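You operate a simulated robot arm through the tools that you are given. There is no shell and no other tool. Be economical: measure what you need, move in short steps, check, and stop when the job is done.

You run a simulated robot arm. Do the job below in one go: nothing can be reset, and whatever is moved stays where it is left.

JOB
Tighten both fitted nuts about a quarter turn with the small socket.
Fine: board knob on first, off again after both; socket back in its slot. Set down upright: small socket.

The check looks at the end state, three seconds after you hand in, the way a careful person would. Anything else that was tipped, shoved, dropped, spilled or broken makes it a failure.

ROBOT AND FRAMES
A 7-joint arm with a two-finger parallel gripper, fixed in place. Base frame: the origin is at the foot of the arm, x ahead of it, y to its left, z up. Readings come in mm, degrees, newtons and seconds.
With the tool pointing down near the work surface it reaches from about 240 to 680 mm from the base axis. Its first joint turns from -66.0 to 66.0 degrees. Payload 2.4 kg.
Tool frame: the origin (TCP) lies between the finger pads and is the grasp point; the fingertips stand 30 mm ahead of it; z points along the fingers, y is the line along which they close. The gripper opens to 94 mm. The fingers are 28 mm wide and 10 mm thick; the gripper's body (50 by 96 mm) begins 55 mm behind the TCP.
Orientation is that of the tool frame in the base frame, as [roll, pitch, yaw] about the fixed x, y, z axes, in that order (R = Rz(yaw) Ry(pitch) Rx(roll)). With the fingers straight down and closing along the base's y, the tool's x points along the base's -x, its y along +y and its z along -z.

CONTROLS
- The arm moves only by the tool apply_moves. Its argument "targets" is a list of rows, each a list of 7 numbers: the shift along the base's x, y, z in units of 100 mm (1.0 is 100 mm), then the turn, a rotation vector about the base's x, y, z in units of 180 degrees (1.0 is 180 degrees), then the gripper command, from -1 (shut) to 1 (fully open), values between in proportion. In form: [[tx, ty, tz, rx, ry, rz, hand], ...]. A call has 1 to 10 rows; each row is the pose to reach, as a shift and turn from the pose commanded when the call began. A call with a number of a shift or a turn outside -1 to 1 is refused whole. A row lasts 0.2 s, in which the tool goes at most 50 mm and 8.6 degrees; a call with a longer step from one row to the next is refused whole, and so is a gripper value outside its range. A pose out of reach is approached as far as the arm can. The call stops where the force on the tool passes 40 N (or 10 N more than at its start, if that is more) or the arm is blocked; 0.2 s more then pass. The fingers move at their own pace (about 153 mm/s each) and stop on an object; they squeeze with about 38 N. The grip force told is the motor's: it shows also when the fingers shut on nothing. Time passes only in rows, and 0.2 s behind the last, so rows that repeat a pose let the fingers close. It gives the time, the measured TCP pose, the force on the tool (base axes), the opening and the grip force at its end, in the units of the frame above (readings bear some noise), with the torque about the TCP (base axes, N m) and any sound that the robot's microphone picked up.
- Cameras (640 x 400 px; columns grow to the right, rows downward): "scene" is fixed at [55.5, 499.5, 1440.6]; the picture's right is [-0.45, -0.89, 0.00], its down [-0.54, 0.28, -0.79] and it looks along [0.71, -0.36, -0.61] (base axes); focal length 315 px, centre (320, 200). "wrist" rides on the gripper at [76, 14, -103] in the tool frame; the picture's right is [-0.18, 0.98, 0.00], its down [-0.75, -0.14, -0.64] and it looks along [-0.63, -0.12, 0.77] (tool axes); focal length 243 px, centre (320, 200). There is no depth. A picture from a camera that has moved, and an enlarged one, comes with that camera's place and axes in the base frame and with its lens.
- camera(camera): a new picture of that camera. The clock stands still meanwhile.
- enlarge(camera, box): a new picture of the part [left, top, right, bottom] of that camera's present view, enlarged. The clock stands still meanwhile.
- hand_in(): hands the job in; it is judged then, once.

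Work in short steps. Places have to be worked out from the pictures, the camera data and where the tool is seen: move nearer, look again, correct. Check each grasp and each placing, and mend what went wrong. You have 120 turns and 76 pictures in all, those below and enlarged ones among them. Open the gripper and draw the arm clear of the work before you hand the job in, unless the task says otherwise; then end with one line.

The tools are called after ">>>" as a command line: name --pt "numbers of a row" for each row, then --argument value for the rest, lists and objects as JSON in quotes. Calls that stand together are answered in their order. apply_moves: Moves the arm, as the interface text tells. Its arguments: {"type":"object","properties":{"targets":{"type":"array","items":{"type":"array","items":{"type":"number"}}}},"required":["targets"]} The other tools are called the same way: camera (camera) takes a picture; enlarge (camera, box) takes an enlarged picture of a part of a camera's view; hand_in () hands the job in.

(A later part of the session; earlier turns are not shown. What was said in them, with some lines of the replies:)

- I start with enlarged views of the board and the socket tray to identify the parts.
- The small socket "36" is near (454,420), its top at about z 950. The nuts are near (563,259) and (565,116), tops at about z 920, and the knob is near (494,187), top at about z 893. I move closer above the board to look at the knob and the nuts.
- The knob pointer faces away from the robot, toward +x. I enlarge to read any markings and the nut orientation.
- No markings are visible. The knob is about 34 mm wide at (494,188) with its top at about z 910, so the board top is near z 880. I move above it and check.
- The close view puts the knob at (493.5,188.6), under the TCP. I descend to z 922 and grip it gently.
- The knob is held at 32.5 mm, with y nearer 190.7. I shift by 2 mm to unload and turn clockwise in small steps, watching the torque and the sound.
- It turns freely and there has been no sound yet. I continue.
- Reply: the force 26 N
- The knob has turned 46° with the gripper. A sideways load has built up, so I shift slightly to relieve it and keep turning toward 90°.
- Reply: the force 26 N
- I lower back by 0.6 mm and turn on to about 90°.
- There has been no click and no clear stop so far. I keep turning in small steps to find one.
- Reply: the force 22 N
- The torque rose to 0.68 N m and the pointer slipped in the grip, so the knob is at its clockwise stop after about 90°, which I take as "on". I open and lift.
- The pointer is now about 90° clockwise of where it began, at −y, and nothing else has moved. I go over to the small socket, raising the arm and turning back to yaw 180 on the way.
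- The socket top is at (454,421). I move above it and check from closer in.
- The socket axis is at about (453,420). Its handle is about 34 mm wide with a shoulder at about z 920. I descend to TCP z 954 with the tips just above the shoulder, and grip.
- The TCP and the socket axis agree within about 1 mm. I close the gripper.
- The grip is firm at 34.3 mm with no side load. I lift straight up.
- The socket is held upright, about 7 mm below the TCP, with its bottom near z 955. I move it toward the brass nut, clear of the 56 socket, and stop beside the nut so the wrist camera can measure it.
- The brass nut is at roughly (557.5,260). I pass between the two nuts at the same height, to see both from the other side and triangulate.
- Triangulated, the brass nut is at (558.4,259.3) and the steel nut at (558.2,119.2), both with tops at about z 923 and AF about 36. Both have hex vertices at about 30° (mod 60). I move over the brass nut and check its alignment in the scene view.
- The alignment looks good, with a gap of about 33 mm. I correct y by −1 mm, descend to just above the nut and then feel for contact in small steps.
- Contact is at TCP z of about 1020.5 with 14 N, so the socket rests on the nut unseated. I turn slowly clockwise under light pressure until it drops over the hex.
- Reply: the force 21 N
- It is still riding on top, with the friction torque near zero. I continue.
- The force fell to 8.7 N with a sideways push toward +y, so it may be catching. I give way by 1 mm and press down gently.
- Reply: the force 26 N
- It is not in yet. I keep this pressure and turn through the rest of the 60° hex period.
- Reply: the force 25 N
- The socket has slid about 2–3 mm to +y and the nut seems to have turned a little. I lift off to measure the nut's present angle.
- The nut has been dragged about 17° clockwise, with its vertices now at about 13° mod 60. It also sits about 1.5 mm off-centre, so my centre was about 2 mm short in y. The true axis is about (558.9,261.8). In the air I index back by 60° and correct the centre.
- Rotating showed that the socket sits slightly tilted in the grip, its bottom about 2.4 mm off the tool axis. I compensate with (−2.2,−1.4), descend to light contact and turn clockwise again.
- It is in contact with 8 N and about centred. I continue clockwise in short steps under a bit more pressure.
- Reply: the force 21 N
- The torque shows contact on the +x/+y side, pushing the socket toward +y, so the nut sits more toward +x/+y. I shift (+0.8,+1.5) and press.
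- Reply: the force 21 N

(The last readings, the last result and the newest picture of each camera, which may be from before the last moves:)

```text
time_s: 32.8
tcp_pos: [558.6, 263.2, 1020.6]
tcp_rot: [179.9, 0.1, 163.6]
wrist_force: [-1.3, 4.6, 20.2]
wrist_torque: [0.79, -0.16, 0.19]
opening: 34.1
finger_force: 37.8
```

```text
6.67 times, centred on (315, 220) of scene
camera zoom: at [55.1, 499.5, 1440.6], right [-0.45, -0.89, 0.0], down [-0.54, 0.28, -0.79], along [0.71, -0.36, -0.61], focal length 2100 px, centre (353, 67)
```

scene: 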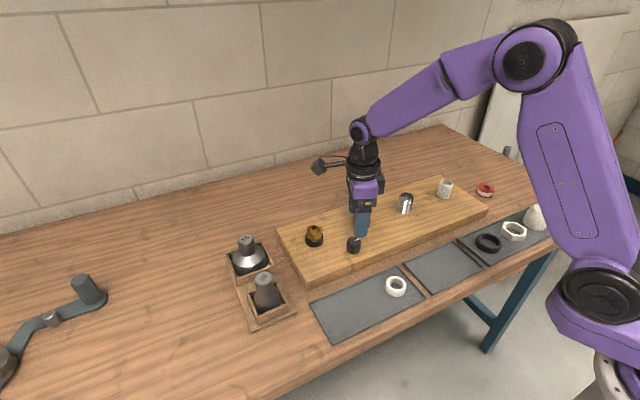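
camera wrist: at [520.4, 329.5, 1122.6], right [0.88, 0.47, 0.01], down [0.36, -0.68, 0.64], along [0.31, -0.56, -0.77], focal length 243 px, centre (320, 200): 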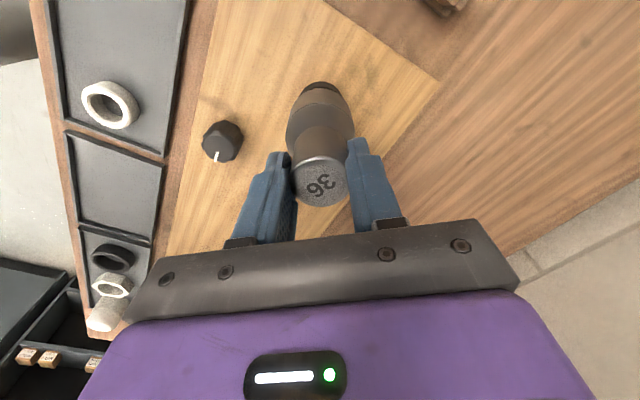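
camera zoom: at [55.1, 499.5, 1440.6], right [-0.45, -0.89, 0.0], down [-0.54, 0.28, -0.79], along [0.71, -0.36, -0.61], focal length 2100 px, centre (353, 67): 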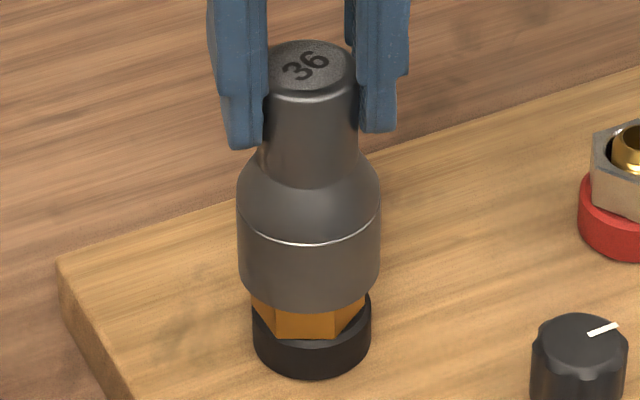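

The nut is dragged by friction, now about −30° in total, and partial slipping makes the search unreliable. I lift away and tip the tool horizontal in free space, so that the scene camera can see the hex inside the socket and I can read its phase.

>>> apply_moves --pt "0 0 0.2 0 0 0 -0.6" --pt "0 0 0.5 0 0 0 -0.6" --pt "0 0 0.9 0 0 0 -0.6" --pt "-0.3 -0.2 1.0 0 0 0 -0.6" --pt "-0.6 -0.4 1.0 0 0 0 -0.6" --pt "-0.9 -0.6 1.0 0 0 0 -0.6"

>>> apply_moves --pt "0 0 0.3 0.038 0.022 0 -0.6" --pt "0 0 0.6 0.076 0.044 0 -0.6" --pt "0 0 0.9 0.114 0.066 0 -0.6" --pt "0 0 0.9 0.152 0.088 0 -0.6" --pt "0 0 0.9 0.19 0.11 0 -0.6" --pt "0 0 0.9 0.228 0.132 0 -0.6" --pt "0 0 0.9 0.266 0.154 0 -0.6" --pt "0 0 0.9 0.304 0.176 0 -0.6" --pt "0 0 0.9 0.342 0.198 0 -0.6"

>>> camera --camera "scene"

```text
time_s: 34.2
tcp_pos: [466.9, 202.3, 1119.1]
tcp_rot: [-179.9, 0.0, 163.8]
wrist_force: [0.3, 0.9, -2.0]
wrist_torque: [0.01, 0.01, -0.01]
opening: 33.8
finger_force: 38.0
```

```text
time_s: 36.2
tcp_pos: [467.5, 202.2, 1209.1]
tcp_rot: [116.2, -43.3, -168.6]
wrist_force: [1.1, 1.0, -2.1]
wrist_torque: [-0.11, -0.07, -0.02]
opening: 33.5
finger_force: 38.3
```

```text
36 pictures are left
```

scene: 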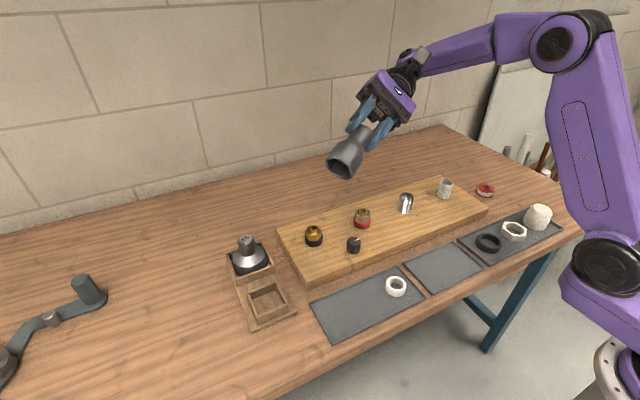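

It is working, with the opening starting to show. I tip 30° further and zoom in.

>>> apply_moves --pt "0 0 0 0.036 0.026 0 -0.6" --pt "0 0 0 0.072 0.052 0 -0.6" --pt "0 0 0 0.108 0.078 0 -0.6" --pt "0 0 0 0.138 0.1 0 -0.6" --pt "0 0 0 0.138 0.1 0 -0.6"

>>> enlarge --camera "scene" --box '[300, 90, 420, 190]'

```text
time_s: 37.4
tcp_pos: [467.2, 202.7, 1208.9]
tcp_rot: [72.2, -48.1, -136.2]
wrist_force: [0.6, -0.4, -1.7]
wrist_torque: [-0.07, -0.07, 0.0]
opening: 33.5
finger_force: 37.8
```

```text
4.00 times, centred on (360, 140) of scene
camera zoom: at [55.5, 499.5, 1440.6], right [-0.45, -0.89, 0.0], down [-0.54, 0.28, -0.79], along [0.71, -0.36, -0.61], focal length 1260 px, centre (160, 440)
```

zoom: 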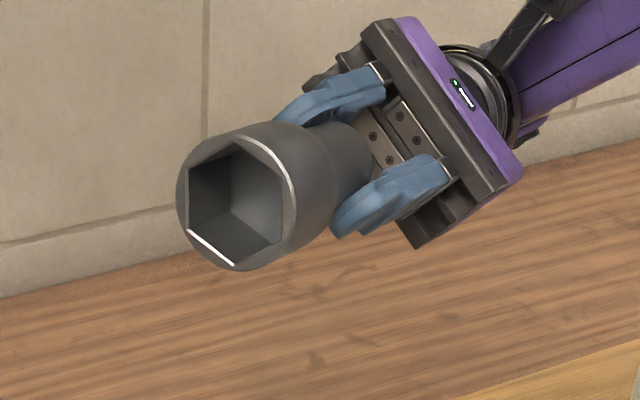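

The hex is clearly visible. Its vertices lie at about −8° (mod 60) in the tool frame, so the yaw must equal the nut angle −8°. The nuts are unobstructed now, so I take precise views of both.

>>> enlarge --camera "scene" --box '[290, 210, 340, 250]'

>>> enlarge --camera "scene" --box '[340, 195, 390, 235]'

>>> apply_moves --pt "0 0 0 -0.036 -0.026 0 -0.6" --pt "0 0 0 -0.072 -0.052 0 -0.6" --pt "0 0 0 -0.108 -0.078 0 -0.6" --pt "0 0 0 -0.138 -0.1 0 -0.6"

>>> apply_moves --pt "0 0 0 -0.038 -0.022 0 -0.6" --pt "0 0 0 -0.076 -0.044 0 -0.6" --pt "0 0 0 -0.114 -0.066 0 -0.6" --pt "0 0 0 -0.152 -0.088 0 -0.6" --pt "0 0 0 -0.19 -0.11 0 -0.6" --pt "0 0 0 -0.228 -0.132 0 -0.6" --pt "0 0 0 -0.266 -0.154 0 -0.6" --pt "0 0 0 -0.304 -0.176 0 -0.6" --pt "0 0 0 -0.342 -0.198 0 -0.6" --pt "0 0 0 -0.342 -0.198 0 -0.6"

```text
10.00 times, centred on (315, 230) of scene
camera zoom: at [55.5, 499.5, 1440.6], right [-0.45, -0.89, 0.0], down [-0.54, 0.28, -0.79], along [0.71, -0.36, -0.61], focal length 3150 px, centre (370, -100)
```

zoom: 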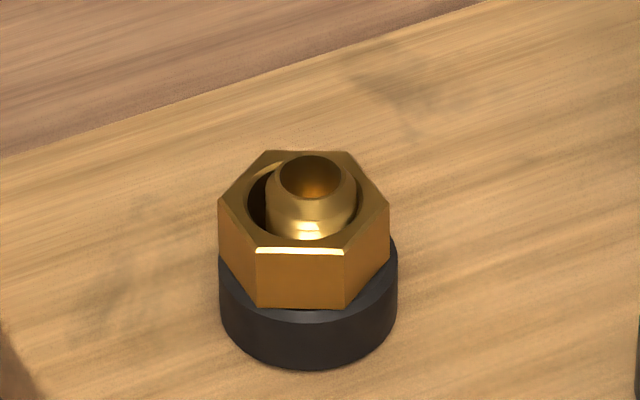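

```text
10.00 times, centred on (365, 215) of scene
camera zoom: at [55.5, 499.5, 1440.6], right [-0.45, -0.89, 0.0], down [-0.54, 0.28, -0.79], along [0.71, -0.36, -0.61], focal length 3150 px, centre (-130, 50)
```

zoom: 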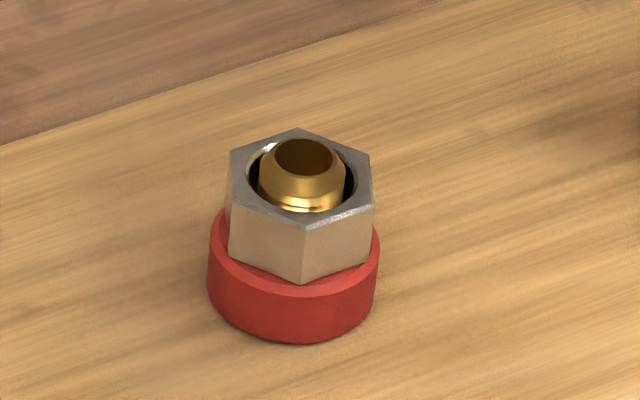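

```text
time_s: 38.4
tcp_pos: [467.6, 202.6, 1209.3]
tcp_rot: [116.6, -43.3, -168.8]
wrist_force: [0.2, 0.5, -1.3]
wrist_torque: [-0.1, -0.07, -0.02]
opening: 33.5
finger_force: 38.0
```

```text
time_s: 40.6
tcp_pos: [467.2, 201.4, 1209.4]
tcp_rot: [-179.9, 0.1, 163.6]
wrist_force: [-0.1, -0.1, -2.8]
wrist_torque: [-0.02, 0.02, -0.04]
opening: 33.7
finger_force: 38.5
```

The brass nut is now at about 1° (mod 60), about −29° so far, so it needs about 61° more. The steel nut is untouched at about 31°. I put the socket over the brass nut at yaw 173, compensating for the 2 mm eccentricity with TCP at about (557,262.9).

>>> apply_moves --pt "0.3 0.2 -0.3 0 0 0.026 -0.6" --pt "0.6 0.4 -0.6 0 0 0.052 -0.6" --pt "0.896 0.61 -0.9 0 0 0.052 -0.6" --pt "0.896 0.61 -0.9 0 0 0.052 -0.6"

>>> apply_moves --pt "0 0 -0.35 0 0 0 -0.6" --pt "0 0 -0.7 0 0 0 -0.6" --pt "0 0 -0.92 0 0 0 -0.6" --pt "0 0 -0.92 0 0 0 -0.6"

>>> enlarge --camera "scene" --box '[285, 200, 345, 250]'

```text
time_s: 41.6
tcp_pos: [556.6, 265.2, 1117.8]
tcp_rot: [-180.0, 0.1, 173.1]
wrist_force: [0.1, 0.1, -2.0]
wrist_torque: [-0.02, 0.04, 0.01]
opening: 33.6
finger_force: 38.3
```

```text
time_s: 42.6
tcp_pos: [556.6, 262.8, 1026.2]
tcp_rot: [-180.0, -0.1, 173.1]
wrist_force: [0.7, -0.2, -1.5]
wrist_torque: [-0.04, 0.03, 0.0]
opening: 33.4
finger_force: 38.2
```

```text
8.00 times, centred on (315, 225) of scene
camera zoom: at [55.6, 499.5, 1440.6], right [-0.45, -0.89, 0.0], down [-0.54, 0.28, -0.79], along [0.71, -0.36, -0.61], focal length 2520 px, centre (360, 0)
```

zoom: 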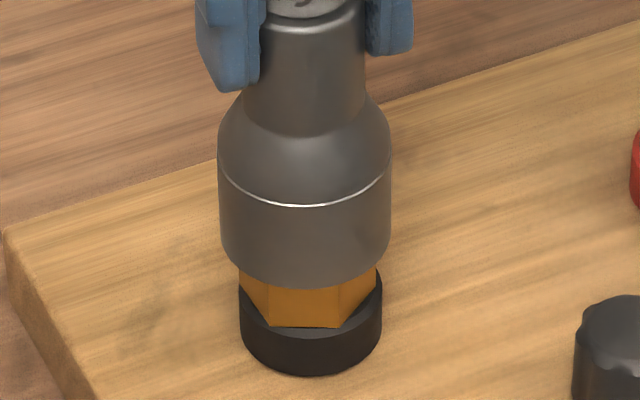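

It is centred within about 1 mm. I press down slowly to see whether it drops over the hex.

>>> apply_moves --pt "0 -0.004 -0.04 0 0 0 -0.6" --pt "0 -0.004 -0.06 0 0 0 -0.6" --pt "0 -0.004 -0.08 0 0 0 -0.6" --pt "0 -0.004 -0.09 0 0 0 -0.6"

```text
time_s: 43.6
tcp_pos: [556.2, 262.7, 1020.8]
tcp_rot: [179.9, 0.2, 172.9]
wrist_force: [-2.5, -2.4, 23.9]
wrist_torque: [-0.16, -0.46, -0.06]
opening: 33.6
finger_force: 38.2
```

The contact is on the +x side. I shift 1 mm toward +x and wiggle a few degrees under this pressure.

>>> apply_moves --pt "0.01 0 0 0 0 0 -0.6" --pt "0.01 0 0 0 0 -0.015 -0.6" --pt "0.01 0 0 0 0 -0.03 -0.6"

```text
time_s: 44.4
tcp_pos: [557.7, 262.4, 1017.1]
tcp_rot: [-179.9, -0.1, 167.6]
wrist_force: [-0.7, 0.1, -1.7]
wrist_torque: [0.02, -0.04, 0.02]
opening: 33.1
finger_force: 38.1
```

It dropped in: the vertical force is gone at z 1017. I push further down over the hex.

>>> apply_moves --pt "0 0 -0.03 0 0 0 -0.6" --pt "0 0 -0.06 0 0 0 -0.6" --pt "0 0 -0.09 0 0 0 -0.6" --pt "0 0 -0.11 0 0 0 -0.6"

>>> enlarge --camera "scene" --box '[285, 200, 345, 250]'

```text
time_s: 45.4
tcp_pos: [557.2, 262.1, 1005.8]
tcp_rot: [180.0, -0.1, 167.6]
wrist_force: [-0.9, 0.0, -2.5]
wrist_torque: [0.01, -0.01, -0.04]
opening: 33.1
finger_force: 38.4
```

```text
8.00 times, centred on (315, 225) of scene
camera zoom: at [55.6, 499.5, 1440.6], right [-0.45, -0.89, 0.0], down [-0.54, 0.28, -0.79], along [0.71, -0.36, -0.61], focal length 2520 px, centre (360, 0)
```

zoom: 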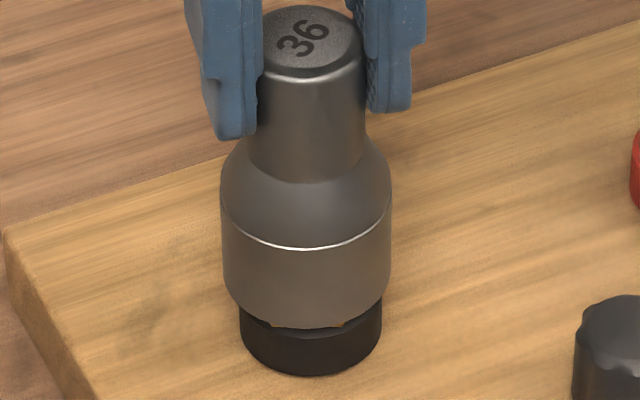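

It is fully over the nut and unloaded. I turn clockwise about 58° while watching the torque.

>>> apply_moves --pt "0 0 0 0 0 -0.04 -0.6" --pt "0 0 0 0 0 -0.08 -0.6" --pt "0 0 0 0 0 -0.12 -0.6" --pt "0 0 0 0 0 -0.16 -0.6"

>>> apply_moves --pt "0 0 0 0 0 -0.04 -0.6" --pt "0 0 0 0 0 -0.08 -0.6" --pt "0 0 0 0 0 -0.12 -0.6" --pt "0 0 0 0 0 -0.16 -0.6"

>>> enlarge --camera "scene" --box '[285, 200, 345, 250]'

```text
time_s: 46.4
tcp_pos: [558.2, 260.9, 1006.6]
tcp_rot: [-180.0, -0.1, 138.6]
wrist_force: [-3.4, -3.0, -0.6]
wrist_torque: [-0.24, 0.45, 0.06]
opening: 33.0
finger_force: 38.0
```

```text
time_s: 47.4
tcp_pos: [557.2, 263.2, 1006.1]
tcp_rot: [-179.9, -0.1, 109.9]
wrist_force: [-4.5, 1.5, -0.4]
wrist_torque: [0.2, 0.41, 0.06]
opening: 33.3
finger_force: 37.9
```

```text
8.00 times, centred on (315, 225) of scene
camera zoom: at [55.4, 499.6, 1440.6], right [-0.45, -0.89, 0.0], down [-0.54, 0.28, -0.79], along [0.71, -0.36, -0.61], focal length 2520 px, centre (360, 0)
```

zoom: 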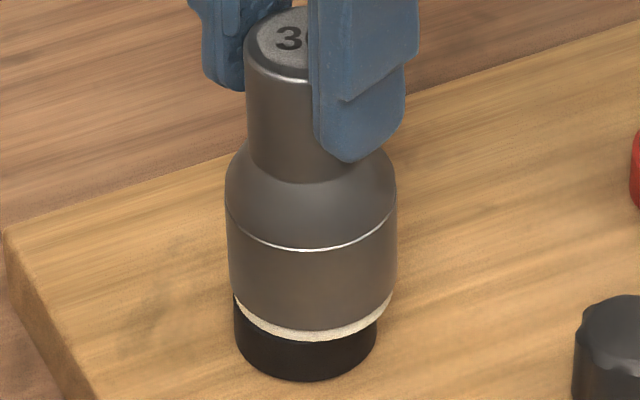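

The turn is done with low torque. A pale ring has appeared at the base, so I lift off to inspect the nut.

>>> apply_moves --pt "0 0 0.1 0 0 0 -0.6" --pt "0 0 0.25 0 0 0 -0.6" --pt "0 0 0.55 0 0 0 -0.6" --pt "0 0 0.65 0 0 0 -0.6"

>>> enlarge --camera "scene" --box '[285, 205, 345, 255]'

```text
time_s: 48.4
tcp_pos: [558.9, 263.0, 1071.2]
tcp_rot: [180.0, 0.0, 109.9]
wrist_force: [0.4, -0.6, -2.5]
wrist_torque: [-0.06, 0.02, -0.03]
opening: 33.1
finger_force: 37.5
```

```text
8.00 times, centred on (315, 230) of scene
camera zoom: at [55.6, 499.5, 1440.6], right [-0.45, -0.89, 0.0], down [-0.54, 0.28, -0.79], along [0.71, -0.36, -0.61], focal length 2520 px, centre (360, -40)
```

zoom: 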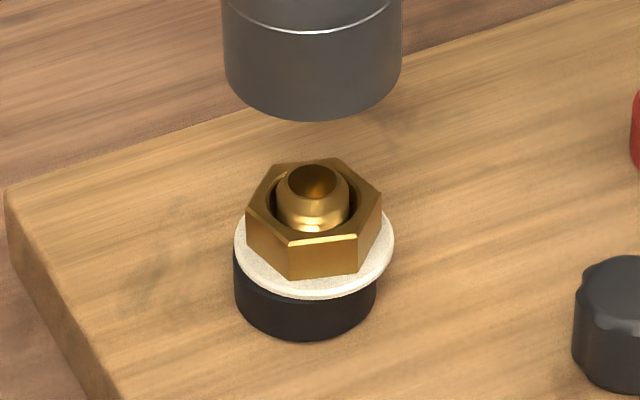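

The nut is re-centred with a sealing ring showing. It reads about 10° mod 60, so it has turned about −80°. To finish the quarter turn I back the socket off by 5°, lower it again and give about 10° more.

>>> apply_moves --pt "0 0 -0.3 0 0 0.028 -0.6" --pt "0 0 -0.45 0 0 0.028 -0.6" --pt "0 0 -0.5 0 0 0.028 -0.6" --pt "0 0 -0.54 0 0 0.028 -0.6" --pt "0 0 -0.58 0 0 0.028 -0.6" --pt "0 0 -0.62 0 0 0.028 -0.6"

```text
time_s: 49.8
tcp_pos: [558.1, 262.0, 1009.7]
tcp_rot: [180.0, 0.0, 115.2]
wrist_force: [-0.4, -0.5, -2.6]
wrist_torque: [0.02, -0.01, 0.05]
opening: 33.3
finger_force: 38.2
```

It slid straight on without force at z 1009.7. I turn 15° clockwise, which is about 5° of play plus 10° of the nut, then lift and check.

>>> apply_moves --pt "0 0 0 0 0 -0.03 -0.6" --pt "0 0 0 0 0 -0.06 -0.6" --pt "0 0 0 0 0 -0.083 -0.6" --pt "0 0 0 0 0 -0.083 -0.6"

>>> apply_moves --pt "0 0 0.1 0 0 0.01 -0.6" --pt "0 0 0.3 0 0 0.01 -0.6" --pt "0 0 0.65 0 0 0.01 -0.6" --pt "0 0 0.65 0 0 0.01 -0.6"

>>> enlarge --camera "scene" --box '[290, 210, 340, 250]'

>>> camera --camera "scene"

```text
time_s: 50.8
tcp_pos: [558.7, 263.8, 1009.4]
tcp_rot: [-179.9, 0.1, 100.1]
wrist_force: [-3.2, 2.4, -0.6]
wrist_torque: [0.37, 0.38, 0.04]
opening: 33.0
finger_force: 38.1
```

```text
time_s: 51.8
tcp_pos: [558.8, 263.1, 1075.0]
tcp_rot: [180.0, 0.0, 101.8]
wrist_force: [-0.8, 0.1, -3.0]
wrist_torque: [0.02, 0.01, 0.01]
opening: 33.2
finger_force: 38.3
```

```text
10.00 times, centred on (315, 230) of scene
camera zoom: at [55.6, 499.5, 1440.6], right [-0.45, -0.89, 0.0], down [-0.54, 0.28, -0.79], along [0.71, -0.36, -0.61], focal length 3150 px, centre (370, -100)
```

zoom: 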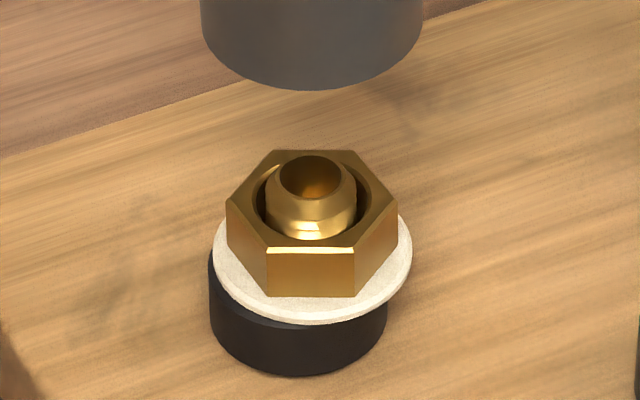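

```text
27 pictures are left
```

scene: 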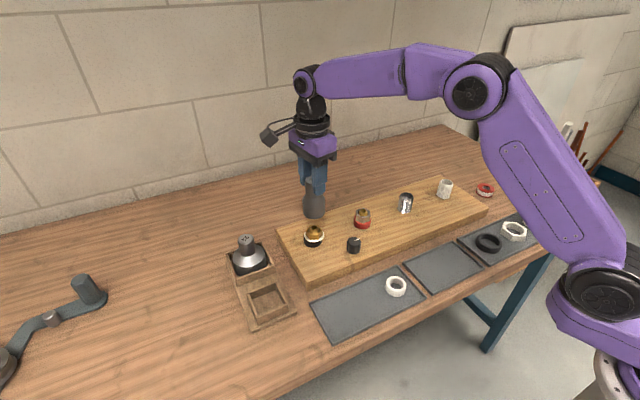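

The brass nut is now at about 1° mod 60, about −89° in total, and the rest of the scene is undisturbed. I move to the steel nut at about (558.4,121.3), with the socket at yaw 197 so that it engages first time.

>>> apply_moves --pt "0 -0.2 0 0 0 0.047 -0.6" --pt "0 -0.4 0 0 0 0.094 -0.6" --pt "0 -0.6 0 0 0 0.141 -0.6" --pt "0 -0.8 0 0 0 0.188 -0.6" --pt "0 -1.0 0 0 0 0.235 -0.6" --pt "0 -1.0 0 0 0 0.282 -0.6" --pt "0 -1.0 0 0 0 0.329 -0.6"

>>> apply_moves --pt "0 -0.2 0 0 0 0.047 -0.6" --pt "0 -0.418 0 0 0 0.094 -0.6" --pt "-0.017 -0.418 0 0 0 0.141 -0.6" --pt "-0.017 -0.418 -0.1 0 0 0.188 -0.6" --pt "-0.017 -0.418 -0.2 0 0 0.2 -0.6" --pt "-0.017 -0.418 -0.2 0 0 0.2 -0.6"

>>> enlarge --camera "scene" --box '[335, 185, 395, 235]'

```text
time_s: 53.4
tcp_pos: [558.4, 161.8, 1075.1]
tcp_rot: [180.0, 0.0, 161.2]
wrist_force: [-1.0, -0.7, -3.0]
wrist_torque: [-0.03, -0.03, 0.02]
opening: 33.2
finger_force: 38.2
```

```text
time_s: 54.8
tcp_pos: [556.3, 120.8, 1054.3]
tcp_rot: [-180.0, 0.0, -162.8]
wrist_force: [-0.1, -1.2, -2.5]
wrist_torque: [-0.02, 0.03, 0.0]
opening: 33.2
finger_force: 37.9
```

```text
8.00 times, centred on (365, 210) of scene
camera zoom: at [55.6, 499.5, 1440.6], right [-0.45, -0.89, 0.0], down [-0.54, 0.28, -0.79], along [0.71, -0.36, -0.61], focal length 2520 px, centre (-40, 120)
```

zoom: 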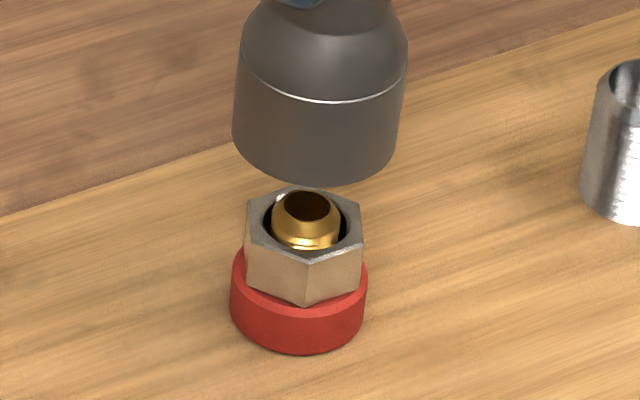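

The socket projects right onto the nut. I descend and press gently.

>>> apply_moves --pt "0 0 -0.2 0 0 0 -0.6" --pt "0 0 -0.3 0 0 0 -0.6" --pt "0 0 -0.33 0 0 0 -0.6" --pt "0 0 -0.36 0 0 0 -0.6" --pt "0 0 -0.38 0 0 0 -0.6"

```text
time_s: 56.0
tcp_pos: [556.6, 120.5, 1020.2]
tcp_rot: [-179.9, 0.1, -162.9]
wrist_force: [-5.5, -4.3, 24.9]
wrist_torque: [-0.82, 0.33, -0.09]
opening: 33.5
finger_force: 38.0
```

The contact is on the −y/+x side. I ease the pressure, shift (+0.6,−1.0) and test small turns.

>>> apply_moves --pt "0.006 -0.01 0.01 0 0 0 -0.6" --pt "0.006 -0.01 0.01 0 0 0.012 -0.6" --pt "0.006 -0.01 0.01 0 0 0.024 -0.6"

```text
time_s: 56.8
tcp_pos: [556.6, 119.3, 1019.0]
tcp_rot: [-179.9, 0.2, -158.5]
wrist_force: [-3.7, -4.3, 28.8]
wrist_torque: [-0.85, -0.06, -0.13]
opening: 33.2
finger_force: 38.1
```

>>> apply_moves --pt "0.01 -0.01 0.015 0 0 0 -0.6" --pt "0.01 -0.01 0.015 0 0 -0.015 -0.6" --pt "0.01 -0.01 0.015 0 0 -0.03 -0.6" --pt "0.01 -0.01 0.015 0 0 -0.045 -0.6"

>>> enlarge --camera "scene" --box '[335, 185, 395, 235]'

```text
time_s: 57.8
tcp_pos: [557.0, 118.8, 1017.3]
tcp_rot: [179.9, -0.2, -166.7]
wrist_force: [-0.2, 0.4, -2.2]
wrist_torque: [0.02, 0.0, 0.02]
opening: 33.0
finger_force: 38.5
```

```text
8.00 times, centred on (365, 210) of scene
camera zoom: at [55.6, 499.5, 1440.6], right [-0.45, -0.89, 0.0], down [-0.54, 0.28, -0.79], along [0.71, -0.36, -0.61], focal length 2520 px, centre (-40, 120)
```

zoom: 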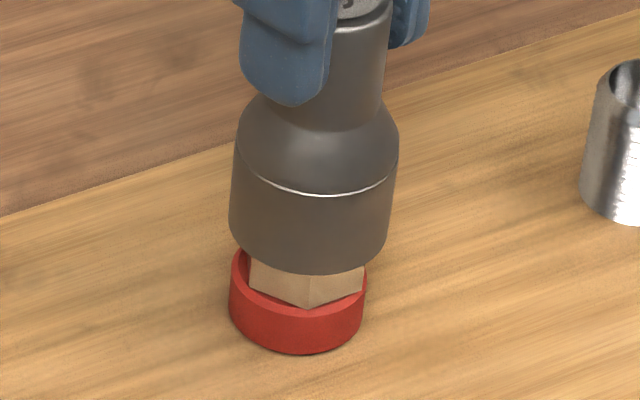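

It dropped on, and the nut's front corner is practically unmoved. I seat it fully.

>>> apply_moves --pt "0 0 -0.03 0 0 0 -0.6" --pt "0 0 -0.06 0 0 0 -0.6" --pt "0 0 -0.09 0 0 0 -0.6" --pt "0 0 -0.1 0 0 0 -0.6"

```text
time_s: 58.8
tcp_pos: [558.6, 118.6, 1008.7]
tcp_rot: [-180.0, 0.0, -166.7]
wrist_force: [-0.6, 0.2, -1.9]
wrist_torque: [-0.01, -0.02, -0.02]
opening: 33.5
finger_force: 38.2
```

It is seated and unloaded at yaw 193. From the brass nut's drive offset the final yaw should be about 100, so I turn about 93° clockwise, watching the torque.

>>> apply_moves --pt "0 0 0 0 0 -0.043 -0.6" --pt "0 0 0 0 0 -0.086 -0.6" --pt "0 0 0 0 0 -0.129 -0.6" --pt "0 0 0 0 0 -0.172 -0.6"

>>> apply_moves --pt "0 0 0 0 0 -0.043 -0.6" --pt "0 0 0 0 0 -0.086 -0.6" --pt "0 0 0 0 0 -0.129 -0.6" --pt "0 0 0 0 0 -0.172 -0.6"

>>> apply_moves --pt "0 0 0 0 0 -0.043 -0.6" --pt "0 0 0 0 0 -0.086 -0.6" --pt "0 0 0 0 0 -0.129 -0.6" --pt "0 0 0 0 0 -0.172 -0.6"

```text
time_s: 59.8
tcp_pos: [557.3, 119.3, 1008.8]
tcp_rot: [-180.0, 0.0, 162.4]
wrist_force: [-0.4, -1.7, -2.1]
wrist_torque: [-0.14, 0.07, 0.03]
opening: 33.3
finger_force: 37.8
```

```text
time_s: 60.8
tcp_pos: [558.1, 119.3, 1010.2]
tcp_rot: [-180.0, 0.1, 131.3]
wrist_force: [0.7, 1.6, -2.1]
wrist_torque: [0.16, 0.01, 0.06]
opening: 33.1
finger_force: 38.1
```

```text
time_s: 61.8
tcp_pos: [557.5, 120.4, 1007.7]
tcp_rot: [179.9, -0.2, 100.3]
wrist_force: [0.9, 5.9, -1.2]
wrist_torque: [0.59, -0.18, 0.09]
opening: 33.1
finger_force: 37.7
```

The turn finished smoothly at yaw 100. I back off slightly, lift clear and inspect.

>>> apply_moves --pt "0 0.004 0.1 0 0 0.01 -0.6" --pt "0 0.004 0.3 0 0 0.01 -0.6" --pt "0 0.004 0.68 0 0 0.01 -0.6" --pt "0 0.004 0.68 0 0 0.01 -0.6"

>>> enlarge --camera "scene" --box '[340, 195, 390, 235]'

```text
time_s: 62.8
tcp_pos: [558.1, 118.8, 1077.3]
tcp_rot: [-180.0, 0.0, 102.3]
wrist_force: [0.2, -0.1, -2.3]
wrist_torque: [0.0, 0.02, 0.0]
opening: 33.0
finger_force: 38.0
```

```text
10.00 times, centred on (365, 215) of scene
camera zoom: at [55.6, 499.5, 1440.6], right [-0.45, -0.89, 0.0], down [-0.54, 0.28, -0.79], along [0.71, -0.36, -0.61], focal length 3150 px, centre (-130, 50)
```

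zoom: 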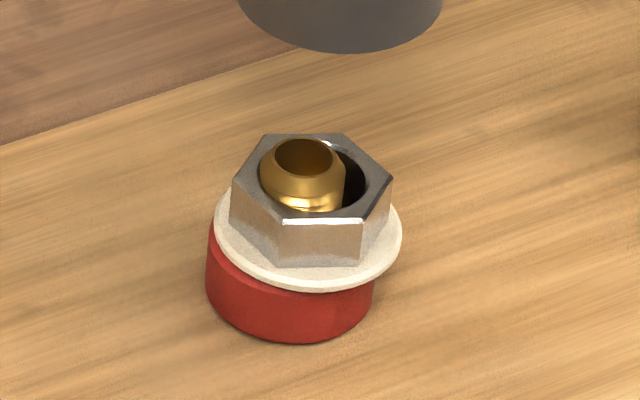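

The steel nut has turned about −86° by the same measure and its seal ring shows, so both nuts are done. Now I carry the socket back above its slot, turning to the original yaw of 180.

>>> apply_moves --pt "-0.1 0.2 0.1 0 0 0.047 -0.6" --pt "-0.2 0.4 0.1 0 0 0.094 -0.6" --pt "-0.4 0.6 0.1 0 0 0.141 -0.6" --pt "-0.6 0.8 0.1 0 0 0.188 -0.6" --pt "-0.8 1.0 0.1 0 0 0.235 -0.6" --pt "-1.0 1.0 0.1 0 0 0.282 -0.6"

>>> apply_moves --pt "0 0.3 0 0 0 0.047 -0.6" --pt "0 0.6 0 0 0 0.094 -0.6" --pt "0 0.9 0 0 0 0.141 -0.6" --pt "0 1.0 0 0 0 0.15 -0.6"

>>> apply_moves --pt "-0.03 0.3 0 0 0 0 -0.6" --pt "-0.06 0.6 0 0 0 0 -0.6" --pt "-0.06 0.9 0 0 0 0 -0.6" --pt "-0.06 0.9 -0.2 0 0 0 -0.6" --pt "-0.06 0.9 -0.2 0 0 0 -0.6"

>>> camera --camera "wrist"

>>> enlarge --camera "scene" --box '[210, 190, 330, 340]'

```text
time_s: 64.2
tcp_pos: [458.7, 220.0, 1087.5]
tcp_rot: [180.0, 0.0, 153.2]
wrist_force: [0.3, 0.3, -2.3]
wrist_torque: [0.02, -0.02, 0.0]
opening: 33.1
finger_force: 37.6
```

```text
time_s: 65.2
tcp_pos: [458.2, 320.3, 1086.8]
tcp_rot: [-179.9, 0.0, -179.7]
wrist_force: [0.5, -0.4, -2.1]
wrist_torque: [-0.02, 0.01, -0.02]
opening: 33.2
finger_force: 38.3
```

```text
time_s: 66.4
tcp_pos: [451.0, 408.2, 1066.6]
tcp_rot: [-180.0, 0.1, -180.0]
wrist_force: [0.1, -0.2, -1.9]
wrist_torque: [0.01, 0.03, 0.0]
opening: 33.2
finger_force: 38.1
```

```text
23 pictures are left
camera wrist: at [375.2, 422.0, 1169.4], right [0.18, 0.98, 0.0], down [0.75, -0.14, 0.64], along [0.63, -0.12, -0.77], focal length 243 px, centre (320, 200)
```

wrist: 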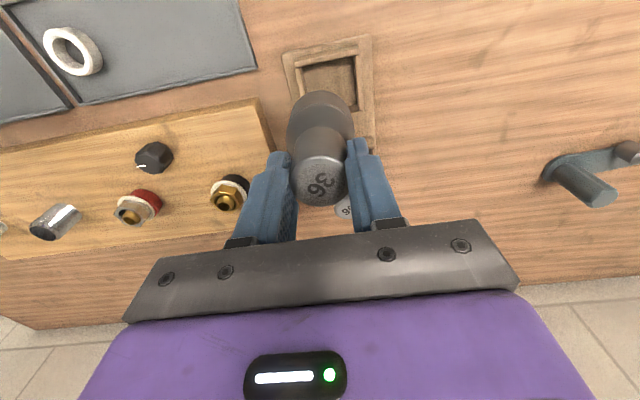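

```text
2.67 times, centred on (270, 265) of scene
camera zoom: at [55.5, 499.6, 1440.6], right [-0.45, -0.89, 0.0], down [-0.54, 0.28, -0.79], along [0.71, -0.36, -0.61], focal length 840 px, centre (453, 27)
```

zoom: 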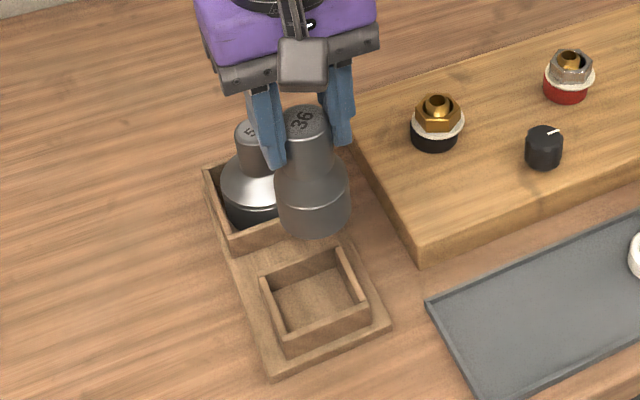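

The slot is empty and clear ahead. I move 10 mm in +y to the pick-up spot, allowing for the eccentricity, and descend partway to check alignment.

>>> apply_moves --pt "-0.01 0.104 0 0 0 0 -0.6" --pt "-0.01 0.104 -0.3 0 0 0 -0.6" --pt "-0.01 0.104 -0.55 0 0 0 -0.6" --pt "-0.01 0.104 -0.55 0 0 0 -0.6"

>>> enlarge --camera "scene" --box '[230, 240, 310, 340]'

>>> camera --camera "wrist"

```text
time_s: 67.4
tcp_pos: [450.0, 419.3, 1011.8]
tcp_rot: [180.0, -0.1, -180.0]
wrist_force: [0.8, -0.5, -2.6]
wrist_torque: [-0.05, -0.02, 0.0]
opening: 33.2
finger_force: 37.9
```

```text
4.00 times, centred on (270, 290) of scene
camera zoom: at [55.5, 499.6, 1440.6], right [-0.45, -0.89, 0.0], down [-0.54, 0.28, -0.79], along [0.71, -0.36, -0.61], focal length 1260 px, centre (520, -160)
```

zoom: 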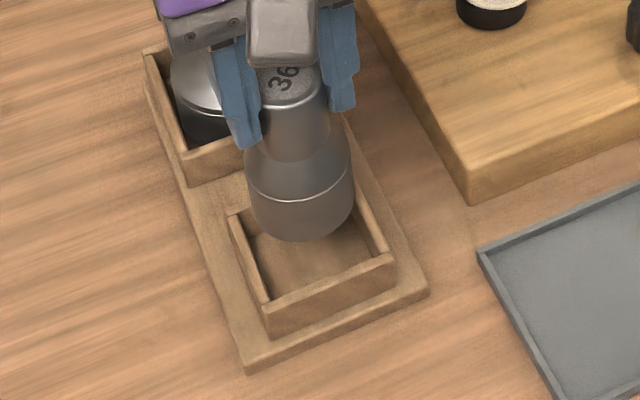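

```text
20 pictures are left
camera wrist: at [374.2, 433.0, 1114.6], right [0.18, 0.98, 0.0], down [0.75, -0.14, 0.64], along [0.63, -0.12, -0.77], focal length 243 px, centre (320, 200)
```

wrist: 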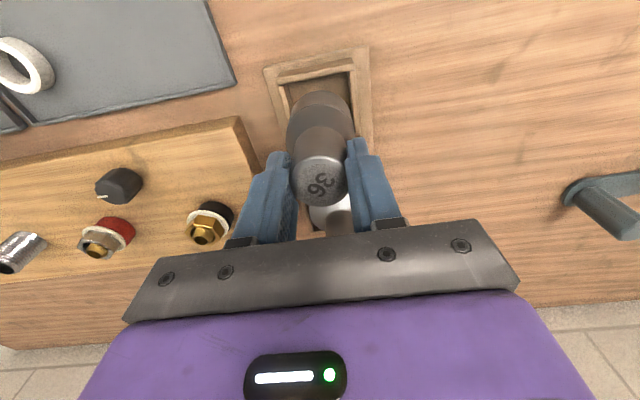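

The projected socket bottom matches the slot centre within a millimetre or two. I lower it slowly into the slot, watching the force.

>>> apply_moves --pt "0 0 -0.2 0 0 0 -0.6" --pt "0 0 -0.32 0 0 0 -0.6" --pt "0 0 -0.42 0 0 0 -0.6" --pt "0 0 -0.5 0 0 0 -0.6" --pt "0 0 -0.53 0 0 0 -0.6"

>>> enlarge --camera "scene" --box '[230, 240, 310, 340]'

```text
time_s: 68.6
tcp_pos: [450.4, 421.7, 959.0]
tcp_rot: [-180.0, 0.0, -180.0]
wrist_force: [-0.1, -0.2, -2.9]
wrist_torque: [0.02, 0.0, 0.02]
opening: 33.0
finger_force: 38.1
```

```text
4.00 times, centred on (270, 290) of scene
camera zoom: at [55.5, 499.6, 1440.6], right [-0.45, -0.89, 0.0], down [-0.54, 0.28, -0.79], along [0.71, -0.36, -0.61], focal length 1260 px, centre (520, -160)
```

zoom: 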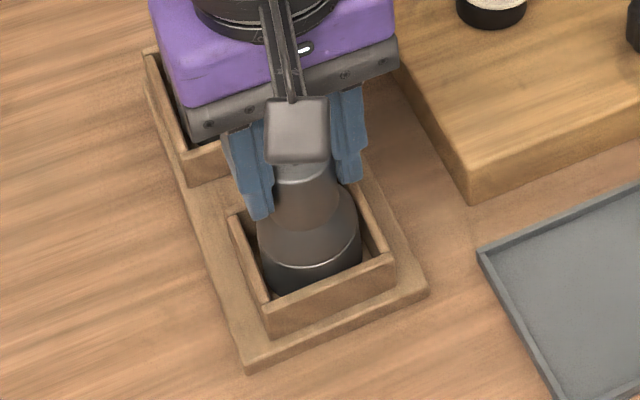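

It is inside the slot with no side force and about 4 mm to go. I lower to the floor contact.

>>> apply_moves --pt "0 0 -0.02 0 0 0 -0.6" --pt "0 0 -0.035 0 0 0 -0.6" --pt "0 0 -0.045 0 0 0 -0.6"

```text
time_s: 69.4
tcp_pos: [451.7, 420.5, 957.3]
tcp_rot: [179.8, 0.1, -180.0]
wrist_force: [-4.6, -4.9, 29.4]
wrist_torque: [-0.62, 1.16, 0.12]
opening: 33.3
finger_force: 38.4
```

It touches the floor with 29 N. I relieve 2 mm of that and open.

>>> apply_moves --pt "0 0 0.02 0 0 0 -0.6" --pt "0 0 0.02 0 0 0 -0.6" --pt "0 0 0.02 0 0 0 -0.1" --pt "0 0 0.02 0 0 0 0.2" --pt "0 0 0.02 0 0 0 0.2"

>>> camera --camera "wrist"

```text
time_s: 70.6
tcp_pos: [450.8, 419.0, 956.1]
tcp_rot: [-180.0, -0.1, 180.0]
wrist_force: [0.2, -0.1, 0.7]
wrist_torque: [0.0, -0.03, 0.02]
opening: 56.1
finger_force: 0.1
```

```text
18 pictures are left
camera wrist: at [374.5, 433.6, 1059.7], right [0.18, 0.98, 0.0], down [0.75, -0.14, 0.64], along [0.63, -0.12, -0.77], focal length 243 px, centre (320, 200)
```

wrist: 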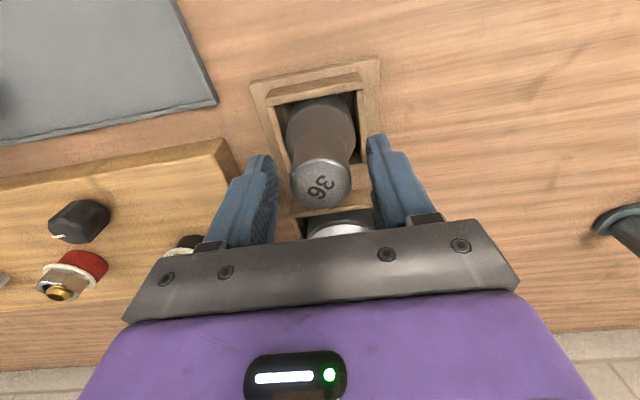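

The socket stands upright in its slot. I lift away and head back to the knob, turning to yaw 90 so that I can turn it 90° counter-clockwise.

>>> apply_moves --pt "0 0 0.3 0 0 0 0.3" --pt "0 0 0.7 0 0 0 0.3" --pt "0 0 0.9 0 0 -0.045 0.3" --pt "0 -0.2 0.9 0 0 -0.09 0.3" --pt "0.1 -0.4 0.9 0 0 -0.135 0.3" --pt "0.2 -0.6 0.9 0 0 -0.18 0.3" --pt "0.3 -0.8 0.9 0 0 -0.225 0.3" --pt "0.395 -1.0 0.9 0 0 -0.27 0.3"

>>> apply_moves --pt "0 -0.3 0 0 0 -0.045 0.3" --pt "0 -0.6 0 0 0 -0.09 0.3" --pt "0 -0.9 0 0 0 -0.135 0.3" --pt "0 -1.0 0 0 0 -0.18 0.3" --pt "0 -1.0 0 0 0 -0.225 0.3" --pt "0 -1.0 0 0 0 -0.23 0.3"

>>> apply_moves --pt "0 -0.285 -0.2 0 0 0 0.3" --pt "0 -0.285 -0.5 0 0 0 0.3" --pt "0 -0.285 -0.5 0 0 0 0.3"

>>> camera --camera "wrist"

>>> camera --camera "scene"

```text
time_s: 72.4
tcp_pos: [491.3, 320.1, 1047.1]
tcp_rot: [179.9, 0.0, 131.2]
wrist_force: [0.1, 0.0, -0.7]
wrist_torque: [0.0, 0.0, 0.03]
opening: 61.3
finger_force: 0.0
```

```text
time_s: 73.8
tcp_pos: [490.8, 219.8, 1046.5]
tcp_rot: [-179.9, 0.0, 89.9]
wrist_force: [-0.8, -0.2, 0.7]
wrist_torque: [0.01, 0.01, 0.01]
opening: 61.0
finger_force: 0.0
```

```text
time_s: 74.6
tcp_pos: [491.4, 192.3, 994.9]
tcp_rot: [-179.9, 0.0, 90.0]
wrist_force: [0.0, 0.5, -0.4]
wrist_torque: [-0.01, 0.01, -0.01]
opening: 61.1
finger_force: 0.1
```

```text
17 pictures are left
camera wrist: at [504.6, 266.9, 1099.2], right [0.98, -0.18, 0.0], down [-0.14, -0.75, 0.64], along [-0.12, -0.63, -0.77], focal length 243 px, centre (320, 200)
```

wrist: 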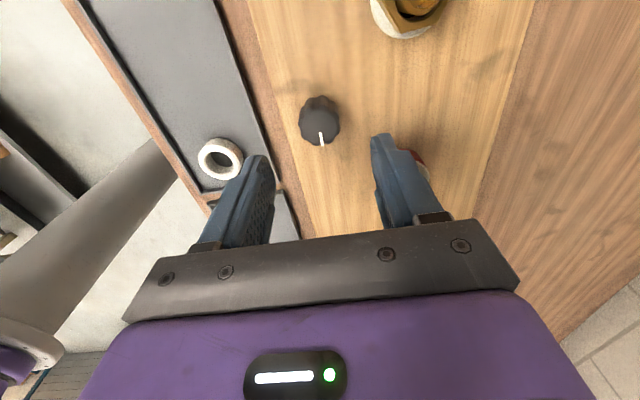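

```text
16 pictures are left
```

scene: 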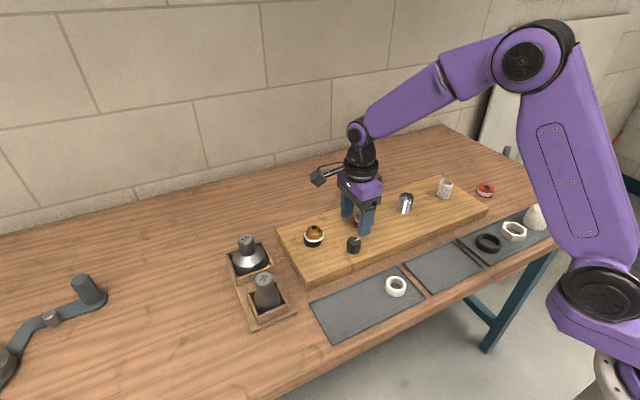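

The knob is directly under the TCP, about (490.3,190), with its pointer at −y. I descend to z 922 and grip.

>>> apply_moves --pt "0 0 -0.35 0 0 0 0.3" --pt "0 0 -0.6 0 0 0 0.3" --pt "0 0 -0.735 0 0 0 0.3" --pt "0 0 -0.735 0 0 0 -0.5" --pt "0 0 -0.735 0 0 0 -0.5" --pt "0 0 -0.735 0 0 0 -0.5"

```text
time_s: 76.0
tcp_pos: [490.7, 191.0, 923.2]
tcp_rot: [-179.8, 0.1, 90.0]
wrist_force: [-11.7, -2.0, 1.8]
wrist_torque: [-0.1, -0.43, -0.02]
opening: 32.7
finger_force: 45.2
```

It is gripped. I relieve the x load by 1 mm and turn counter-clockwise.

>>> apply_moves --pt "-0.01 0 0 0 0 0.045 -0.5" --pt "-0.01 0 0 0 0 0.09 -0.5" --pt "-0.01 0 0 0 0 0.135 -0.5" --pt "-0.01 0 0 0 0 0.18 -0.5" --pt "-0.01 0 0 0 0 0.225 -0.5"

>>> apply_moves --pt "0 0 0 0 0 0.045 -0.5" --pt "0 0 0 0 0 0.09 -0.5" --pt "0 0 0 0 0 0.135 -0.5" --pt "0 0 0 0 0 0.18 -0.5" --pt "0 0 0 0 0 0.225 -0.5"

>>> camera --camera "wrist"

```text
time_s: 77.2
tcp_pos: [489.1, 191.5, 922.9]
tcp_rot: [-179.9, -0.2, 130.8]
wrist_force: [-9.2, -5.5, -15.9]
wrist_torque: [-0.22, -0.93, -0.03]
opening: 32.8
finger_force: 44.9
```

```text
time_s: 78.4
tcp_pos: [488.5, 190.7, 921.7]
tcp_rot: [-180.0, -0.2, 171.2]
wrist_force: [-7.6, -10.2, -22.5]
wrist_torque: [0.31, -0.76, -0.03]
opening: 32.6
finger_force: 44.9
```

```text
15 pictures are left
camera wrist: at [416.0, 215.7, 1026.0], right [0.33, 0.94, 0.0], down [0.72, -0.25, 0.64], along [0.6, -0.21, -0.77], focal length 243 px, centre (320, 200)
```

wrist: 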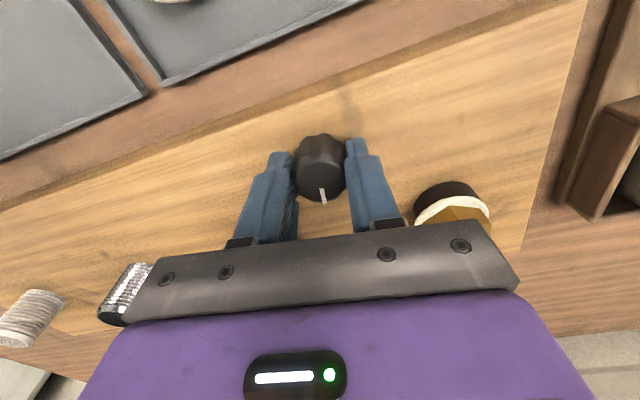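

It has turned 81° with the pointer following the grip. I continue 10–12° while feeling for a stop.

>>> apply_moves --pt "-0.005 -0.008 -0.004 0 0 0 -0.5" --pt "-0.005 -0.008 -0.004 0 0 0.03 -0.5" --pt "-0.005 -0.008 -0.004 0 0 0.055 -0.5"

```text
time_s: 79.2
tcp_pos: [489.5, 189.1, 923.0]
tcp_rot: [-180.0, 0.0, -179.2]
wrist_force: [-3.6, -7.9, -16.7]
wrist_torque: [-0.71, 0.26, -0.5]
opening: 32.8
finger_force: 44.8
```

The torque jumped to 0.5 N m, so the off stop is reached. I nudge 3° more to be sure, then open and lift.

>>> apply_moves --pt "0 0 0 0 0 0.017 -0.5" --pt "0 0 0 0 0 0.017 0.2" --pt "0 0 0 0 0 0.017 0.3" --pt "0 0 0.35 0 0 0.017 0.3" --pt "0 0 0.75 0 0 0.017 0.5"

>>> apply_moves --pt "-0.3 0 0.3 0 0 0 0.7" --pt "-0.6 0 0.6 0 0 0 1" --pt "-0.9 0 0.9 0 0 0 1" --pt "-1.0 0 1.0 0 0 0 1" --pt "-1.0 0 1.0 0 0 0 1"

>>> camera --camera "wrist"

>>> enlarge --camera "scene" --box '[210, 170, 430, 340]'

```text
time_s: 80.4
tcp_pos: [488.1, 190.8, 998.0]
tcp_rot: [-180.0, 0.0, -176.0]
wrist_force: [-0.2, -0.4, 0.7]
wrist_torque: [-0.01, 0.04, -0.03]
opening: 70.4
finger_force: 0.0
```

```text
time_s: 81.6
tcp_pos: [388.1, 189.4, 1097.4]
tcp_rot: [180.0, -0.1, -176.0]
wrist_force: [-0.1, 0.4, -0.8]
wrist_torque: [-0.03, 0.0, 0.01]
opening: 94.2
finger_force: 0.1
```

```text
14 pictures are left
camera wrist: at [311.5, 197.7, 1201.2], right [0.11, 0.99, 0.0], down [0.76, -0.09, 0.64], along [0.64, -0.07, -0.77], focal length 243 px, centre (320, 200)
```

wrist: 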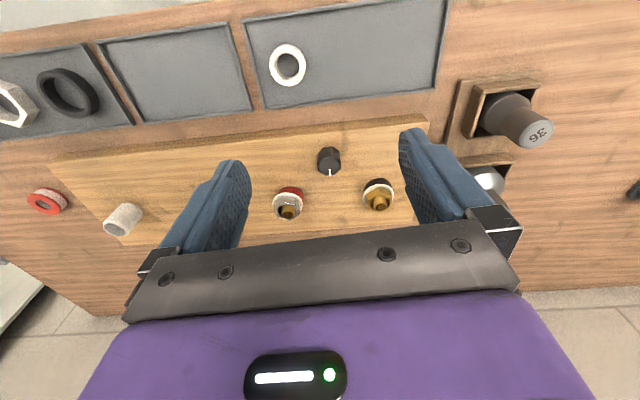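

```text
2.35 times, centred on (320, 255) of scene
camera zoom: at [55.5, 499.5, 1440.6], right [-0.45, -0.89, 0.0], down [-0.54, 0.28, -0.79], along [0.71, -0.36, -0.61], focal length 741 px, centre (320, 71)
```

zoom: 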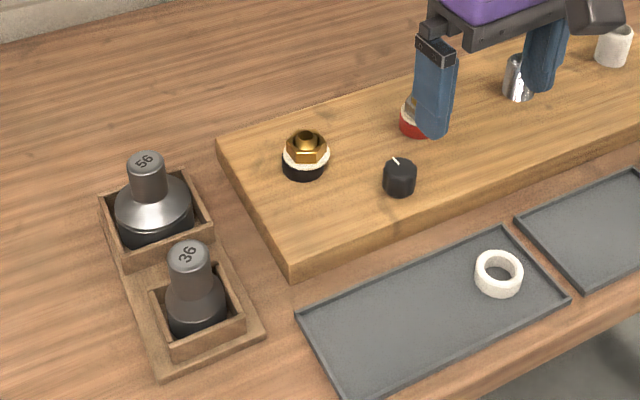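

The knob pointer is back at its start position, the socket is in its slot and the arm is clear. I take a last look at both nuts' angles.

>>> enlarge --camera "wrist" --box '[260, 160, 400, 230]'

```text
4.57 times, centred on (330, 195) of wrist
camera zoom: at [311.5, 197.7, 1201.2], right [0.11, 0.99, 0.0], down [0.76, -0.09, 0.64], along [0.64, -0.07, -0.77], focal length 1109 px, centre (274, 223)
```

zoom: 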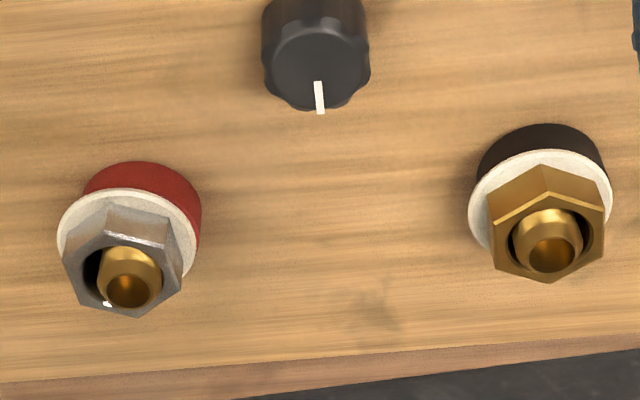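

>>> hand_in

```text
The job is handed in.
```

I tightened both fitted nuts about a quarter turn with the small socket: brass about 89–90°, steel about 86°. The board knob went on first and is off again, and the socket is back upright in its slot with the arm clear. I took "on" as fully clockwise, since the knob has no markings. While I searched for the fit, the brass nut dragged about 29° (counted in its total). Both nuts now show a white ring, and the brass nut's black collar shifted about 2–3 mm.
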